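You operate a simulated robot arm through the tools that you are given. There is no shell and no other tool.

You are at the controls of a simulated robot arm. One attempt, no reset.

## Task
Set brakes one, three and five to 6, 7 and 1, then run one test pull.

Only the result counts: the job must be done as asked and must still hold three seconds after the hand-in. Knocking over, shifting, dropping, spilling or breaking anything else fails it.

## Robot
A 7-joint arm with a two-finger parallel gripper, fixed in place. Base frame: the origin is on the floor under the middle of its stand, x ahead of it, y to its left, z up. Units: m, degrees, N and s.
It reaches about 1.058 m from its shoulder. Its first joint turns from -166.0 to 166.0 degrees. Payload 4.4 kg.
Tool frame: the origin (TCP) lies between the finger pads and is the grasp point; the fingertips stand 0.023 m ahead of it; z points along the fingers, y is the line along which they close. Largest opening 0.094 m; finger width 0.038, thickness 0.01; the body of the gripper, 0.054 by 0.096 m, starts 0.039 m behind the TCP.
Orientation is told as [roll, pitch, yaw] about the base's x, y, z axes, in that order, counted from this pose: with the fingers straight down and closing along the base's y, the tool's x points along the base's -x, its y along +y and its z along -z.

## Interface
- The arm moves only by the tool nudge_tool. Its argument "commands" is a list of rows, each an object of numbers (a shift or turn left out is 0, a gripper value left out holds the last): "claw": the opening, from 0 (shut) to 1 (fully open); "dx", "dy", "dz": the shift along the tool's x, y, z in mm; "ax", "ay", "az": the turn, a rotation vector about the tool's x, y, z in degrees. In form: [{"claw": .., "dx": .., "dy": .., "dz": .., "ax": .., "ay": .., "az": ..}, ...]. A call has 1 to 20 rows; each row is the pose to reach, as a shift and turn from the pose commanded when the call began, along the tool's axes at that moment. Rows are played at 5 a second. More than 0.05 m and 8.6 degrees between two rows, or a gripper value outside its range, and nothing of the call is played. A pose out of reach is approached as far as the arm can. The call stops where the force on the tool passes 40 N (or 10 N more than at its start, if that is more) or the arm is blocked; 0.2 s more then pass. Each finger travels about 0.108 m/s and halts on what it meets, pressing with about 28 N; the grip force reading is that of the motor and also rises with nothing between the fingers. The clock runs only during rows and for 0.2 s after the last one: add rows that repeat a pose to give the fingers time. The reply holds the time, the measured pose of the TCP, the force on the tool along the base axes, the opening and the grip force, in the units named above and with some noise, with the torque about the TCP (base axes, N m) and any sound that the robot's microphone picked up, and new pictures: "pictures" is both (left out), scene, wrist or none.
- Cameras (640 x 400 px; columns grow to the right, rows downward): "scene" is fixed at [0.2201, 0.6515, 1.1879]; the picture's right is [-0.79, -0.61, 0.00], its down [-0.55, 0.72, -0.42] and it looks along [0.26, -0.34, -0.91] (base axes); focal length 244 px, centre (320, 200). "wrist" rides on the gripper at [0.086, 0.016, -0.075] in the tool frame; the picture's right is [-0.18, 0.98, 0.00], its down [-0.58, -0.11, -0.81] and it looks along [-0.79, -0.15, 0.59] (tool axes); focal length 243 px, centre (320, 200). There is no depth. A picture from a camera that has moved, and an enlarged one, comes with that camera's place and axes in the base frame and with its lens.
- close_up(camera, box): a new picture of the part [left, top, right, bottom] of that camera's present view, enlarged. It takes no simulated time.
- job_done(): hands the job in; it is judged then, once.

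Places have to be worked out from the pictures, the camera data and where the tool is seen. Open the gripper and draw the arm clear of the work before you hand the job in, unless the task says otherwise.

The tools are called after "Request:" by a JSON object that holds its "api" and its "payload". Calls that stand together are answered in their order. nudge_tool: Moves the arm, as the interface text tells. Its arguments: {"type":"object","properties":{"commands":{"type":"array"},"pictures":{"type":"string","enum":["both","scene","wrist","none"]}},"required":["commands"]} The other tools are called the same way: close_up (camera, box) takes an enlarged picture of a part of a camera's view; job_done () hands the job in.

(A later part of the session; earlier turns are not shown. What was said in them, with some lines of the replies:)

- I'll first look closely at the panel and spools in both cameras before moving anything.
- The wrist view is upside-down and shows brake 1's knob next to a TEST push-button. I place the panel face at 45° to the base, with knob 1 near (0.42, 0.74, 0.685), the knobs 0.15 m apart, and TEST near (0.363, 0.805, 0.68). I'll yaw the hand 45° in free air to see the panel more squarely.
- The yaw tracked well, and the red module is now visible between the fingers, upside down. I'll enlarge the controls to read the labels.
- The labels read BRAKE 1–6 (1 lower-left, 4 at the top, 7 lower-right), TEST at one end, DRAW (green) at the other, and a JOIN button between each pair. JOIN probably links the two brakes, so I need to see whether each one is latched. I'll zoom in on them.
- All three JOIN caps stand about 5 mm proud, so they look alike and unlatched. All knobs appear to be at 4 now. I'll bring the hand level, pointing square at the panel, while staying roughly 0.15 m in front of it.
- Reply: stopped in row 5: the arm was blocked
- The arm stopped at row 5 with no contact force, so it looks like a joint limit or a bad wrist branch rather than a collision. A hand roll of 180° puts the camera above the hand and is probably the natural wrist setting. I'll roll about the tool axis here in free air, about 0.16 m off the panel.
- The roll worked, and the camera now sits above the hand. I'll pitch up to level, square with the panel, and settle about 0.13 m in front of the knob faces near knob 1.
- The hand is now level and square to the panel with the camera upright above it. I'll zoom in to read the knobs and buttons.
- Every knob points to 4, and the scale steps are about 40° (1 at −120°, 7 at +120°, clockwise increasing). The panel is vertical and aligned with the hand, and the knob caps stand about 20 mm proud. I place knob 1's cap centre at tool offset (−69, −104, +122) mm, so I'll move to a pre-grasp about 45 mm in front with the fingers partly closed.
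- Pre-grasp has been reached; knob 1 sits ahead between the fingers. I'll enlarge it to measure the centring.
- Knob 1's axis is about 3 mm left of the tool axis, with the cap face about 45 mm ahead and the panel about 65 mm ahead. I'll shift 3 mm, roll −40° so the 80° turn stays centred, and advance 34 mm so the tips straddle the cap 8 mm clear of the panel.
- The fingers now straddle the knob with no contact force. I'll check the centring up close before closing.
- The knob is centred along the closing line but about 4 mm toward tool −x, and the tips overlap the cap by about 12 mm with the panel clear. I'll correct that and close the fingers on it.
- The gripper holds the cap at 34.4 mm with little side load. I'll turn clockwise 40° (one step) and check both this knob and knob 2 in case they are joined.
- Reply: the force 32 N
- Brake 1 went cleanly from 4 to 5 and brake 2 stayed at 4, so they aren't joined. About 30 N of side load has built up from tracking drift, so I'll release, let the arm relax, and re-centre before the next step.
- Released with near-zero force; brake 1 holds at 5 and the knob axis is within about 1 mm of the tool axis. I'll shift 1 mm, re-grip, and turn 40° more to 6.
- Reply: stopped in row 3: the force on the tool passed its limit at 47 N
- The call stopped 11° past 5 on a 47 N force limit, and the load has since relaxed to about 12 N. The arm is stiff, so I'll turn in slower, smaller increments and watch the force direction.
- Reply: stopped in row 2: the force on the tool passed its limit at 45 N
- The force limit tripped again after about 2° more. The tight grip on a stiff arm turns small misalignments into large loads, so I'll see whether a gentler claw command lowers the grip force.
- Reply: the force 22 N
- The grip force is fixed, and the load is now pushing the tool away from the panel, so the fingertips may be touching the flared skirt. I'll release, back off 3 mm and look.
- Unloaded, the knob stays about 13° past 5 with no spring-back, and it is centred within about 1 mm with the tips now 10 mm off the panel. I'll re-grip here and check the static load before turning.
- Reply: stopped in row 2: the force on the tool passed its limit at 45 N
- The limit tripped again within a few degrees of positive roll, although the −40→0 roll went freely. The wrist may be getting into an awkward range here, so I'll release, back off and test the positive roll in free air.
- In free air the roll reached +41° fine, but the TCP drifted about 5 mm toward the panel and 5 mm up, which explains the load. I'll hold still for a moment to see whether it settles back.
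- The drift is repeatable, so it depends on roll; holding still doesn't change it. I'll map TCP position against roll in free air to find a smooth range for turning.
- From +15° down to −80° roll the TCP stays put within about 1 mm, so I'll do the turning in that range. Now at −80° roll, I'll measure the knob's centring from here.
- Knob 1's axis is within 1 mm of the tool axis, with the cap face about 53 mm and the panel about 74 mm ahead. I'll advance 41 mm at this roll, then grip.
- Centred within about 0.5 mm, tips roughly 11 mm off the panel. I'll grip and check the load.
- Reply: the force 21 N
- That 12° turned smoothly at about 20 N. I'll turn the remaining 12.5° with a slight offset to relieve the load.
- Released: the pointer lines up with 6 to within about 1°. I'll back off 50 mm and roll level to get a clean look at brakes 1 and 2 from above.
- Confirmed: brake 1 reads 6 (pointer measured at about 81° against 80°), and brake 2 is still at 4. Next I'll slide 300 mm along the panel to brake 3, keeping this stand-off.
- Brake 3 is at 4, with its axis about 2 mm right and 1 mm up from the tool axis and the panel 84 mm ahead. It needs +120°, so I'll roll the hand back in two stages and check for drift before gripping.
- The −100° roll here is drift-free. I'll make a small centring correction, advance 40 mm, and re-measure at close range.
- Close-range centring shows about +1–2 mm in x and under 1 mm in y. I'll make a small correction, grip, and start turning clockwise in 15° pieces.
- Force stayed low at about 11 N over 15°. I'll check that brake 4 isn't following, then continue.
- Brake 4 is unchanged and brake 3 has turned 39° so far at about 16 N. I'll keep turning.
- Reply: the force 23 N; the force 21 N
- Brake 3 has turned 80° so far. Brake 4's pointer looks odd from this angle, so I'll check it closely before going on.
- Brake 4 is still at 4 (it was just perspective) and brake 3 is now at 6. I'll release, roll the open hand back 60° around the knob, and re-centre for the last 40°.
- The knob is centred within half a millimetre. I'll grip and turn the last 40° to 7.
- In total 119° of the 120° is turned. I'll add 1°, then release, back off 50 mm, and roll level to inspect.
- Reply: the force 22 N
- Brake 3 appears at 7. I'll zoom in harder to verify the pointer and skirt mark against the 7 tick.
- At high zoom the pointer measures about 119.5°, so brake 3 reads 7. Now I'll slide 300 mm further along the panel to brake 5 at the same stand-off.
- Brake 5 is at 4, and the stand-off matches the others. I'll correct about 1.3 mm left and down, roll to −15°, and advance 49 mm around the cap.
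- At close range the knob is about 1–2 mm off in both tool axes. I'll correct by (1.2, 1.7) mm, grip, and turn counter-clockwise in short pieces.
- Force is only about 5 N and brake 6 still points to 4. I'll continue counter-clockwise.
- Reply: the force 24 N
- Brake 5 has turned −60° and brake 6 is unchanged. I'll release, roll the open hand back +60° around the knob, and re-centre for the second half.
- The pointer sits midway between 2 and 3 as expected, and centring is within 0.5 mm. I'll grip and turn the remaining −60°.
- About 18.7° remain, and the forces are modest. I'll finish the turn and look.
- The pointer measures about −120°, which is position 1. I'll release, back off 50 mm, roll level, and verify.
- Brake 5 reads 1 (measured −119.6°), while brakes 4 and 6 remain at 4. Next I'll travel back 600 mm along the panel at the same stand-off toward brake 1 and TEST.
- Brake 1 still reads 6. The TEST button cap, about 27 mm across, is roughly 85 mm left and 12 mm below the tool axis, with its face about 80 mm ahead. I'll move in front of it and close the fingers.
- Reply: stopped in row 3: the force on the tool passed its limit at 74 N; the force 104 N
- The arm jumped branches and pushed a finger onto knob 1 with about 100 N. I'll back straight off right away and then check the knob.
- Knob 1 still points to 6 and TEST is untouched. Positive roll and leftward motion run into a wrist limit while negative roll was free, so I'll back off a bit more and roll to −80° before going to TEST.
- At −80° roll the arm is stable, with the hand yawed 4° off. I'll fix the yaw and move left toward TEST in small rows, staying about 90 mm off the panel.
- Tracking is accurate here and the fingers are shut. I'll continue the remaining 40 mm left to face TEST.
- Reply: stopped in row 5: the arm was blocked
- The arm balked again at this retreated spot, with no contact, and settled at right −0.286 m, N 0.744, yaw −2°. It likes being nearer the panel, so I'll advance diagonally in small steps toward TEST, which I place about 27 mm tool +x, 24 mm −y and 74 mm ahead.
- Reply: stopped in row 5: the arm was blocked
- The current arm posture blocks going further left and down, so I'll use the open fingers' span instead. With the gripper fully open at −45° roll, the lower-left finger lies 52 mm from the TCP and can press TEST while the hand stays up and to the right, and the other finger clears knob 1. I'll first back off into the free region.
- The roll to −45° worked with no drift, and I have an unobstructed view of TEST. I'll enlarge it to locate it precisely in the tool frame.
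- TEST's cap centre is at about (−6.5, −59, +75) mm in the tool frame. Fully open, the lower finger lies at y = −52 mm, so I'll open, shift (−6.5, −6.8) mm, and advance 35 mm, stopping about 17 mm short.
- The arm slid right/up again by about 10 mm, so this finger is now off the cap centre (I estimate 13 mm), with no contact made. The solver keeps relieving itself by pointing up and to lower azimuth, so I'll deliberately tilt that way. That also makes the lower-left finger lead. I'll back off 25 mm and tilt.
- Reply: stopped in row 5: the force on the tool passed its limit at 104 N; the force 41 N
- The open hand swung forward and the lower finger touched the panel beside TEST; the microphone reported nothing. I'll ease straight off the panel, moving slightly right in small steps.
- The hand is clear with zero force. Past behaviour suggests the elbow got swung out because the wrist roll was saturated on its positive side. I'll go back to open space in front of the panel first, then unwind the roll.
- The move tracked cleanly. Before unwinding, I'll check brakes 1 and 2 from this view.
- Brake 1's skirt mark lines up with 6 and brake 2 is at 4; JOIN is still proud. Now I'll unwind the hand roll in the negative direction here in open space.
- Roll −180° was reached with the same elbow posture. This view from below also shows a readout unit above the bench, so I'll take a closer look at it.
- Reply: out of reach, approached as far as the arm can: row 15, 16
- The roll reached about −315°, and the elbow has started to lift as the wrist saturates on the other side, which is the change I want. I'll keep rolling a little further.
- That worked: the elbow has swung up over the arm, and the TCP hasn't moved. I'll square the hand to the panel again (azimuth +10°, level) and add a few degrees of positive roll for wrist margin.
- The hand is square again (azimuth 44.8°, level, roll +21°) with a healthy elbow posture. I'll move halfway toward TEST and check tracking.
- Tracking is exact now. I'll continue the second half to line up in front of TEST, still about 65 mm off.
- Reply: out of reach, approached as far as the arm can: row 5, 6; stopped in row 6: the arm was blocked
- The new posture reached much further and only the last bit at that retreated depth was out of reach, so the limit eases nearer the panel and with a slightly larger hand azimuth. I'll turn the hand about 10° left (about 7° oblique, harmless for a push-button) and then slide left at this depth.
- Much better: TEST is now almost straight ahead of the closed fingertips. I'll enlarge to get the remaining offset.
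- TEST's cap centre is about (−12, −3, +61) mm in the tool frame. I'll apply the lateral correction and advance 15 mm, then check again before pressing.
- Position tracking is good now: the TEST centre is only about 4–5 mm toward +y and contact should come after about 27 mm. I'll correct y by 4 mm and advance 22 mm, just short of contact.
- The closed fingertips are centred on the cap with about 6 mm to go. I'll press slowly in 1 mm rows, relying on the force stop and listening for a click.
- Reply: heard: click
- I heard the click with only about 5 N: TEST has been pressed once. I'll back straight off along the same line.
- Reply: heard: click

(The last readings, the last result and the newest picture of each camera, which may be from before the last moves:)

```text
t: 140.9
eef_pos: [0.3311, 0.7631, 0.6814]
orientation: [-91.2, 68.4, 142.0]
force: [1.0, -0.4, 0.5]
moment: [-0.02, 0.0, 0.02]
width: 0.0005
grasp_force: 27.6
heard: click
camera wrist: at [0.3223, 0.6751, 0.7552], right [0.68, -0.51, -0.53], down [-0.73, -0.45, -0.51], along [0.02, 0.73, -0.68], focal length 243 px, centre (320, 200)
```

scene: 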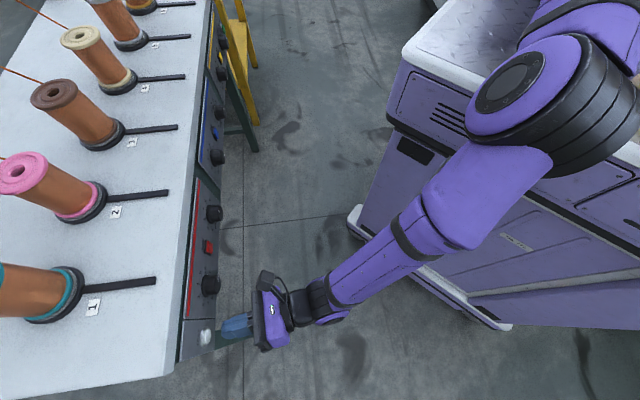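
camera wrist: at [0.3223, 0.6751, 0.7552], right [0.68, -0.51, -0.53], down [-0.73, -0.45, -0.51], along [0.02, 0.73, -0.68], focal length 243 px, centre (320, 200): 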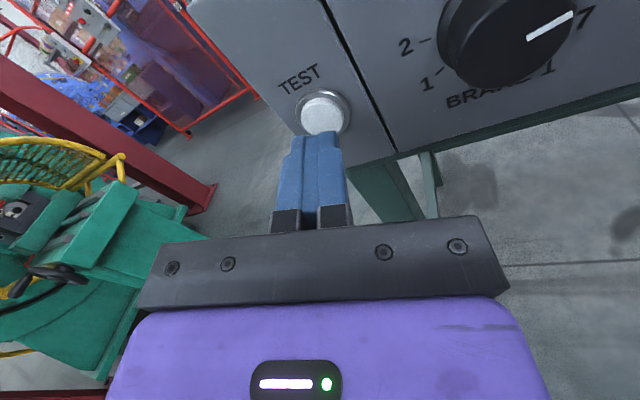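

The second click came as the button sprang back, so it was one clean press. Now I'll draw the hand back to open space along the proven path.

Request:
{"api": "nudge_tool", "payload": {"commands": [{"claw": 0, "dx": 9, "dy": 8, "dz": -16}, {"claw": 0, "dx": 20, "dy": 18, "dz": -29}, {"claw": 0, "dx": 32, "dy": 29, "dz": -42}, {"claw": 0, "dx": 44, "dy": 39, "dz": -55}, {"claw": 0, "dx": 55, "dy": 49, "dz": -67}, {"claw": 0, "dx": 66, "dy": 59, "dz": -77.5}, {"claw": 0, "dx": 84, "dy": 76, "dz": -86}, {"claw": 0, "dx": 102, "dy": 93, "dz": -94}, {"claw": 0, "dx": 120, "dy": 110, "dz": -102}, {"claw": 0, "dx": 138, "dy": 128, "dz": -111}, {"claw": 0, "dx": 138, "dy": 128, "dz": -111}], "pictures": "both"}}

```text
t: 143.5
eef_pos: [0.4319, 0.5612, 0.7507]
orientation: [-89.0, 68.8, 141.5]
force: [-0.3, -0.5, 0.6]
moment: [-0.02, 0.0, 0.0]
width: 0.0001
grasp_force: 28.3
stopped in row 11: the arm was blocked; the commanded pose is now the measured one
camera wrist: at [0.4219, 0.4746, 0.8262], right [0.66, -0.54, -0.53], down [-0.75, -0.43, -0.5], along [0.04, 0.72, -0.69], focal length 243 px, centre (320, 200)
```

scene: 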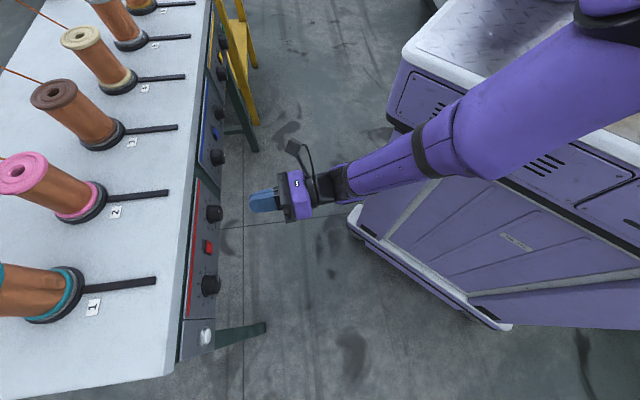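
wrist: 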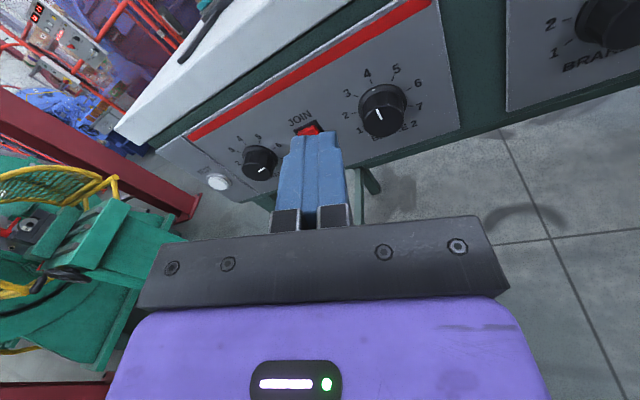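

The hand is clear of the work. I'll open the gripper and double-check all the dials and JOIN buttons from both cameras.

Request:
{"api": "nudge_tool", "payload": {"commands": [{"claw": 0.5}, {"claw": 0.9}, {"claw": 1}, {"claw": 1}], "pictures": "both"}}

Request:
{"api": "close_up", "payload": {"camera": "scene", "box": [180, 190, 250, 360]}}

Request:
{"api": "close_up", "payload": {"camera": "scene", "box": [190, 90, 250, 180]}}

Request:
{"api": "close_up", "payload": {"camera": "scene", "box": [195, 20, 255, 100]}}

Request:
{"api": "close_up", "payload": {"camera": "wrist", "box": [170, 60, 460, 220]}}

```text
t: 144.5
eef_pos: [0.433, 0.561, 0.7512]
orientation: [-89.1, 68.8, 141.6]
force: [-0.8, 0.1, -0.1]
moment: [0.03, -0.01, 0.03]
width: 0.0938
grasp_force: 0.1
camera wrist: at [0.4213, 0.4748, 0.8263], right [0.66, -0.54, -0.53], down [-0.75, -0.43, -0.5], along [0.04, 0.72, -0.69], focal length 243 px, centre (320, 200)
```

scene: 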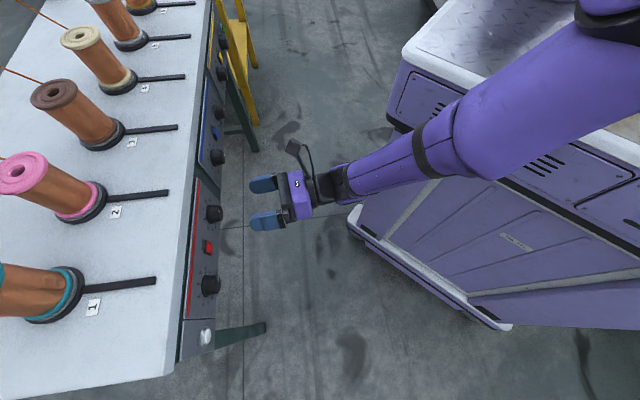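
wrist: 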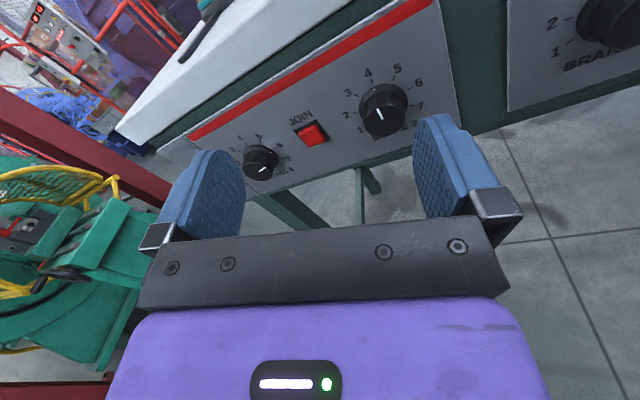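

```text
2.35 times, centred on (215, 275) of scene
camera zoom: at [0.2201, 0.6515, 1.1879], right [-0.79, -0.61, 0.0], down [-0.55, 0.72, -0.42], along [0.26, -0.34, -0.91], focal length 575 px, centre (567, 24)
```

zoom: 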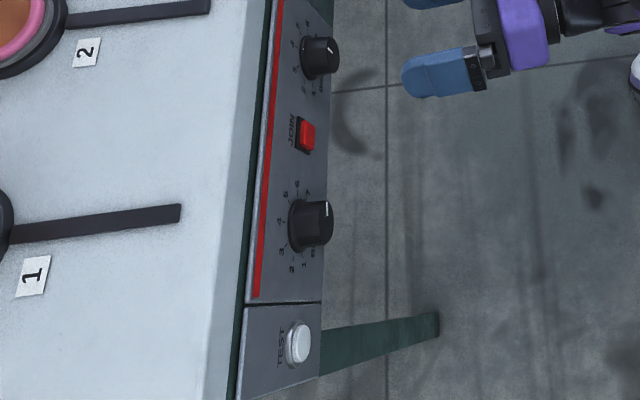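

```text
4.44 times, centred on (220, 135) of scene
camera zoom: at [0.2201, 0.6515, 1.1879], right [-0.79, -0.61, 0.0], down [-0.55, 0.72, -0.42], along [0.26, -0.34, -0.91], focal length 1086 px, centre (764, 489)
```

zoom: 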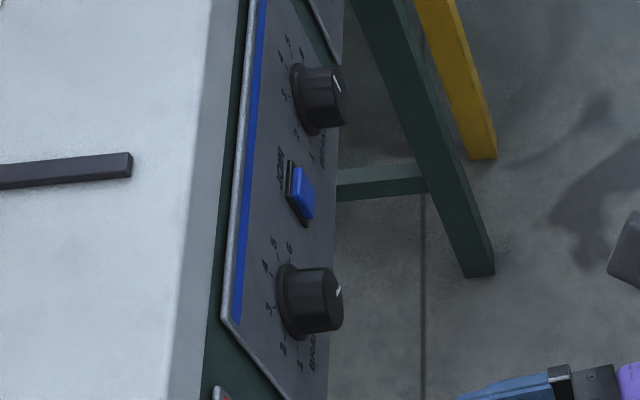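

```text
5.00 times, centred on (225, 60) of scene
camera zoom: at [0.2201, 0.6515, 1.1879], right [-0.79, -0.61, 0.0], down [-0.55, 0.72, -0.42], along [0.26, -0.34, -0.91], focal length 1221 px, centre (795, 900)
```

zoom: 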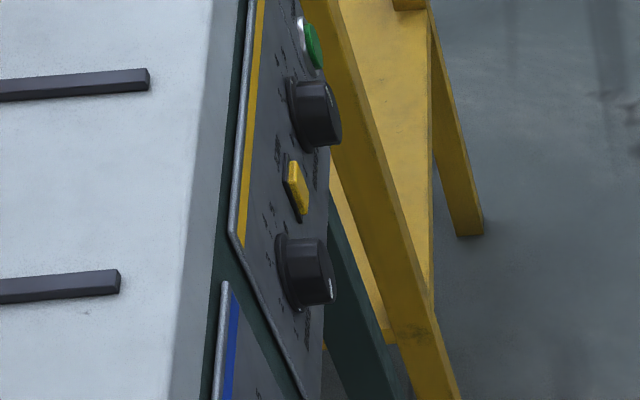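

```text
2.21 times, centred on (315, 140) of wrist
camera zoom: at [0.4213, 0.4748, 0.8263], right [0.66, -0.54, -0.53], down [-0.75, -0.43, -0.5], along [0.04, 0.72, -0.69], focal length 535 px, centre (331, 332)
```

zoom: 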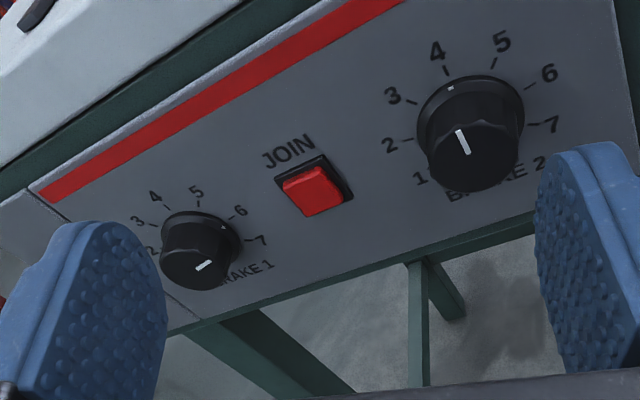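

Brakes 1/3/5 read 6/7/1, brakes 2/4/6 are still at 4, and the JOIN buttons are proud. To confirm the test pull registered, I'll roll the open hand over in free space and look at the readout unit from below.

Request:
{"api": "nudge_tool", "payload": {"commands": [{"az": 8.5}, {"az": 17}, {"az": 25.5}, {"az": 34}, {"az": 42.5}, {"az": 51}, {"az": 59.5}, {"az": 68}, {"az": 76.5}, {"az": 85}, {"az": 93.5}, {"az": 102}, {"az": 110.5}, {"az": 119}, {"az": 127.5}, {"az": 136}, {"az": 144.5}, {"az": 153}, {"az": 158}, {"az": 158}], "pictures": "both"}}

Request:
{"api": "close_up", "payload": {"camera": "wrist", "box": [160, 60, 460, 230]}}

```text
t: 148.7
eef_pos: [0.4175, 0.5626, 0.7568]
orientation: [-98.0, -89.2, 149.7]
force: [0.2, 0.3, 0.2]
moment: [0.03, -0.03, 0.02]
width: 0.0941
grasp_force: 0.1
camera wrist: at [0.3589, 0.5138, 0.6698], right [-0.77, 0.61, 0.17], down [-0.42, -0.69, 0.58], along [0.47, 0.38, 0.8], focal length 243 px, centre (320, 200)
```

scene: 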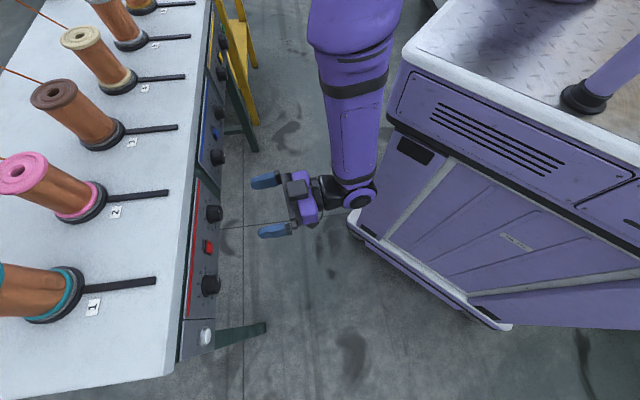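
wrist: 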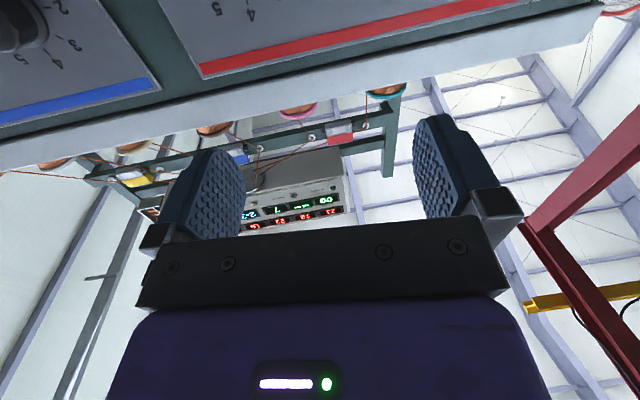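

```text
2.13 times, centred on (310, 145) of wrist
camera zoom: at [0.3589, 0.5138, 0.6698], right [-0.77, 0.61, 0.17], down [-0.42, -0.69, 0.58], along [0.47, 0.38, 0.8], focal length 518 px, centre (341, 317)
```

zoom: 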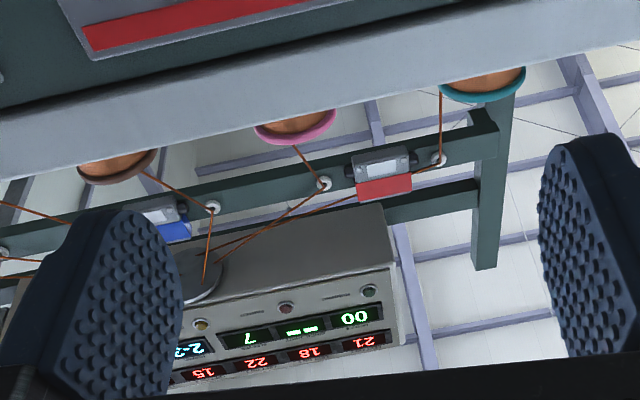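

The readout has changed since before the press. I'll zoom in on it.

Request:
{"api": "close_up", "payload": {"camera": "wrist", "box": [230, 180, 360, 240]}}

```text
4.92 times, centred on (295, 210) of wrist
camera zoom: at [0.3589, 0.5138, 0.6698], right [-0.77, 0.61, 0.17], down [-0.42, -0.69, 0.58], along [0.47, 0.38, 0.8], focal length 1194 px, centre (443, 151)
```

zoom: 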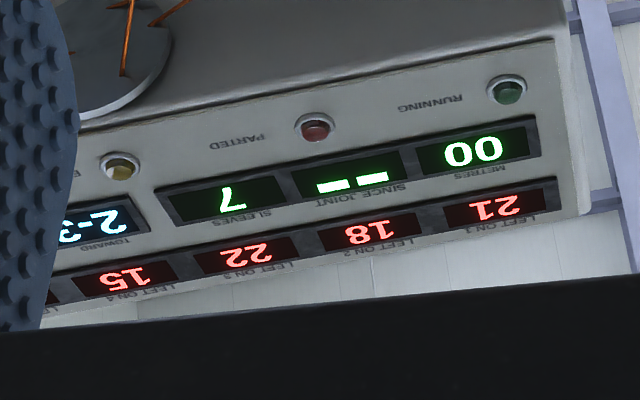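

The readout now shows LEFT ON 1 at 21 (I read 22 before the press), consistent with wire having been drawn by the test pull. The RUNNING and PARTED lamps look dark. I'll draw the open hand back a bit further and take a last look.

Request:
{"api": "nudge_tool", "payload": {"commands": [{"claw": 1, "dz": -8}, {"claw": 1, "dz": -16}, {"claw": 1, "dz": -24}, {"claw": 1, "dz": -32}, {"claw": 1, "dz": -40}, {"claw": 1, "dz": -40}, {"claw": 1, "dz": -40}], "pictures": "both"}}

Request:
{"api": "close_up", "payload": {"camera": "scene", "box": [170, 0, 270, 380]}}

```text
t: 150.3
eef_pos: [0.3915, 0.5317, 0.7574]
orientation: [-96.2, -88.9, 147.6]
force: [-0.3, -0.8, 0.2]
moment: [0.01, 0.01, 0.02]
width: 0.0939
grasp_force: 0.1
camera wrist: at [0.3337, 0.4837, 0.6701], right [-0.77, 0.61, 0.17], down [-0.42, -0.69, 0.58], along [0.47, 0.38, 0.8], focal length 243 px, centre (320, 200)
```

scene: 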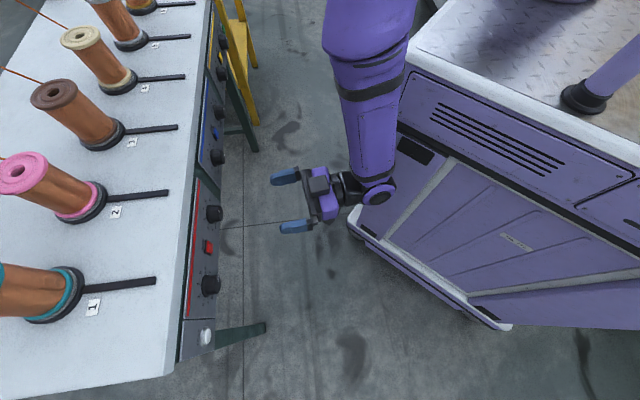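
wrist: 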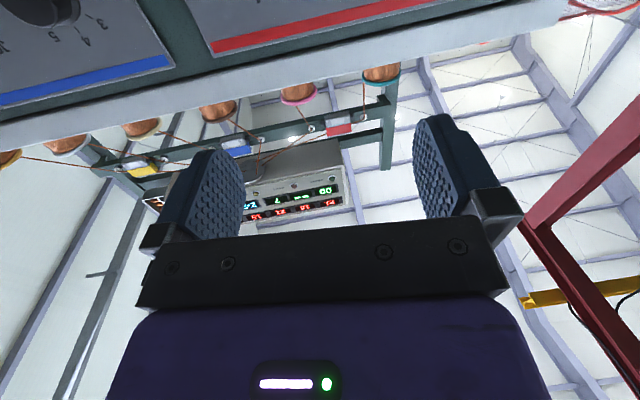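

```text
1.05 times, centred on (220, 190) of scene (not enlarged: the box is as wide or as high as the picture)
camera zoom: at [0.2201, 0.6515, 1.1879], right [-0.79, -0.61, 0.0], down [-0.55, 0.72, -0.42], along [0.26, -0.34, -0.91], focal length 257 px, centre (425, 210)
```

zoom: 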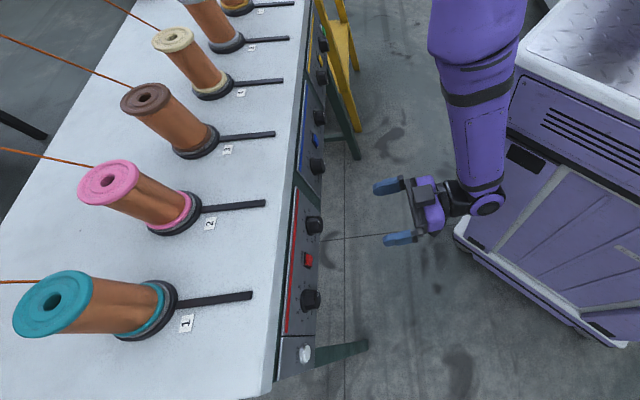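

The brakes read 6, 7 and 1, TEST was pressed once, and nothing looks disturbed. The gripper is open and well clear of the panel, so I'm handing the job in.

Request:
{"api": "job_done", "payload": {}}

```text
The job is handed in.
```

Brakes one, three and five are set to 6, 7 and 1, and TEST was pressed once. The job is handed in, and no verdict has come back yet.

- **Brakes:** the pointers measured within about 1.5° of the 6, 7 and 1 marks, where one step on the scale is 40°. Brakes two, four and six still read 4, and none of the JOIN buttons was pressed.
- **Test pull:** I heard a click on the press and another as the button sprang back. Afterwards the "LEFT ON 1" readout showed 21; I had read it as 22 before the press, from an upside-down view. That fits wire having been drawn, but I did not see the pull itself.
- **Two unplanned contacts:** on the way to TEST the arm jumped twice when it hit its joint limits. Once it pushed a finger onto knob one at about 100 N. Once it pushed a finger onto the panel beside TEST at up to 104 N. After the contacts, brake one still read 6 and I saw no damage.

The gripper is open and the hand is clear of the panel.
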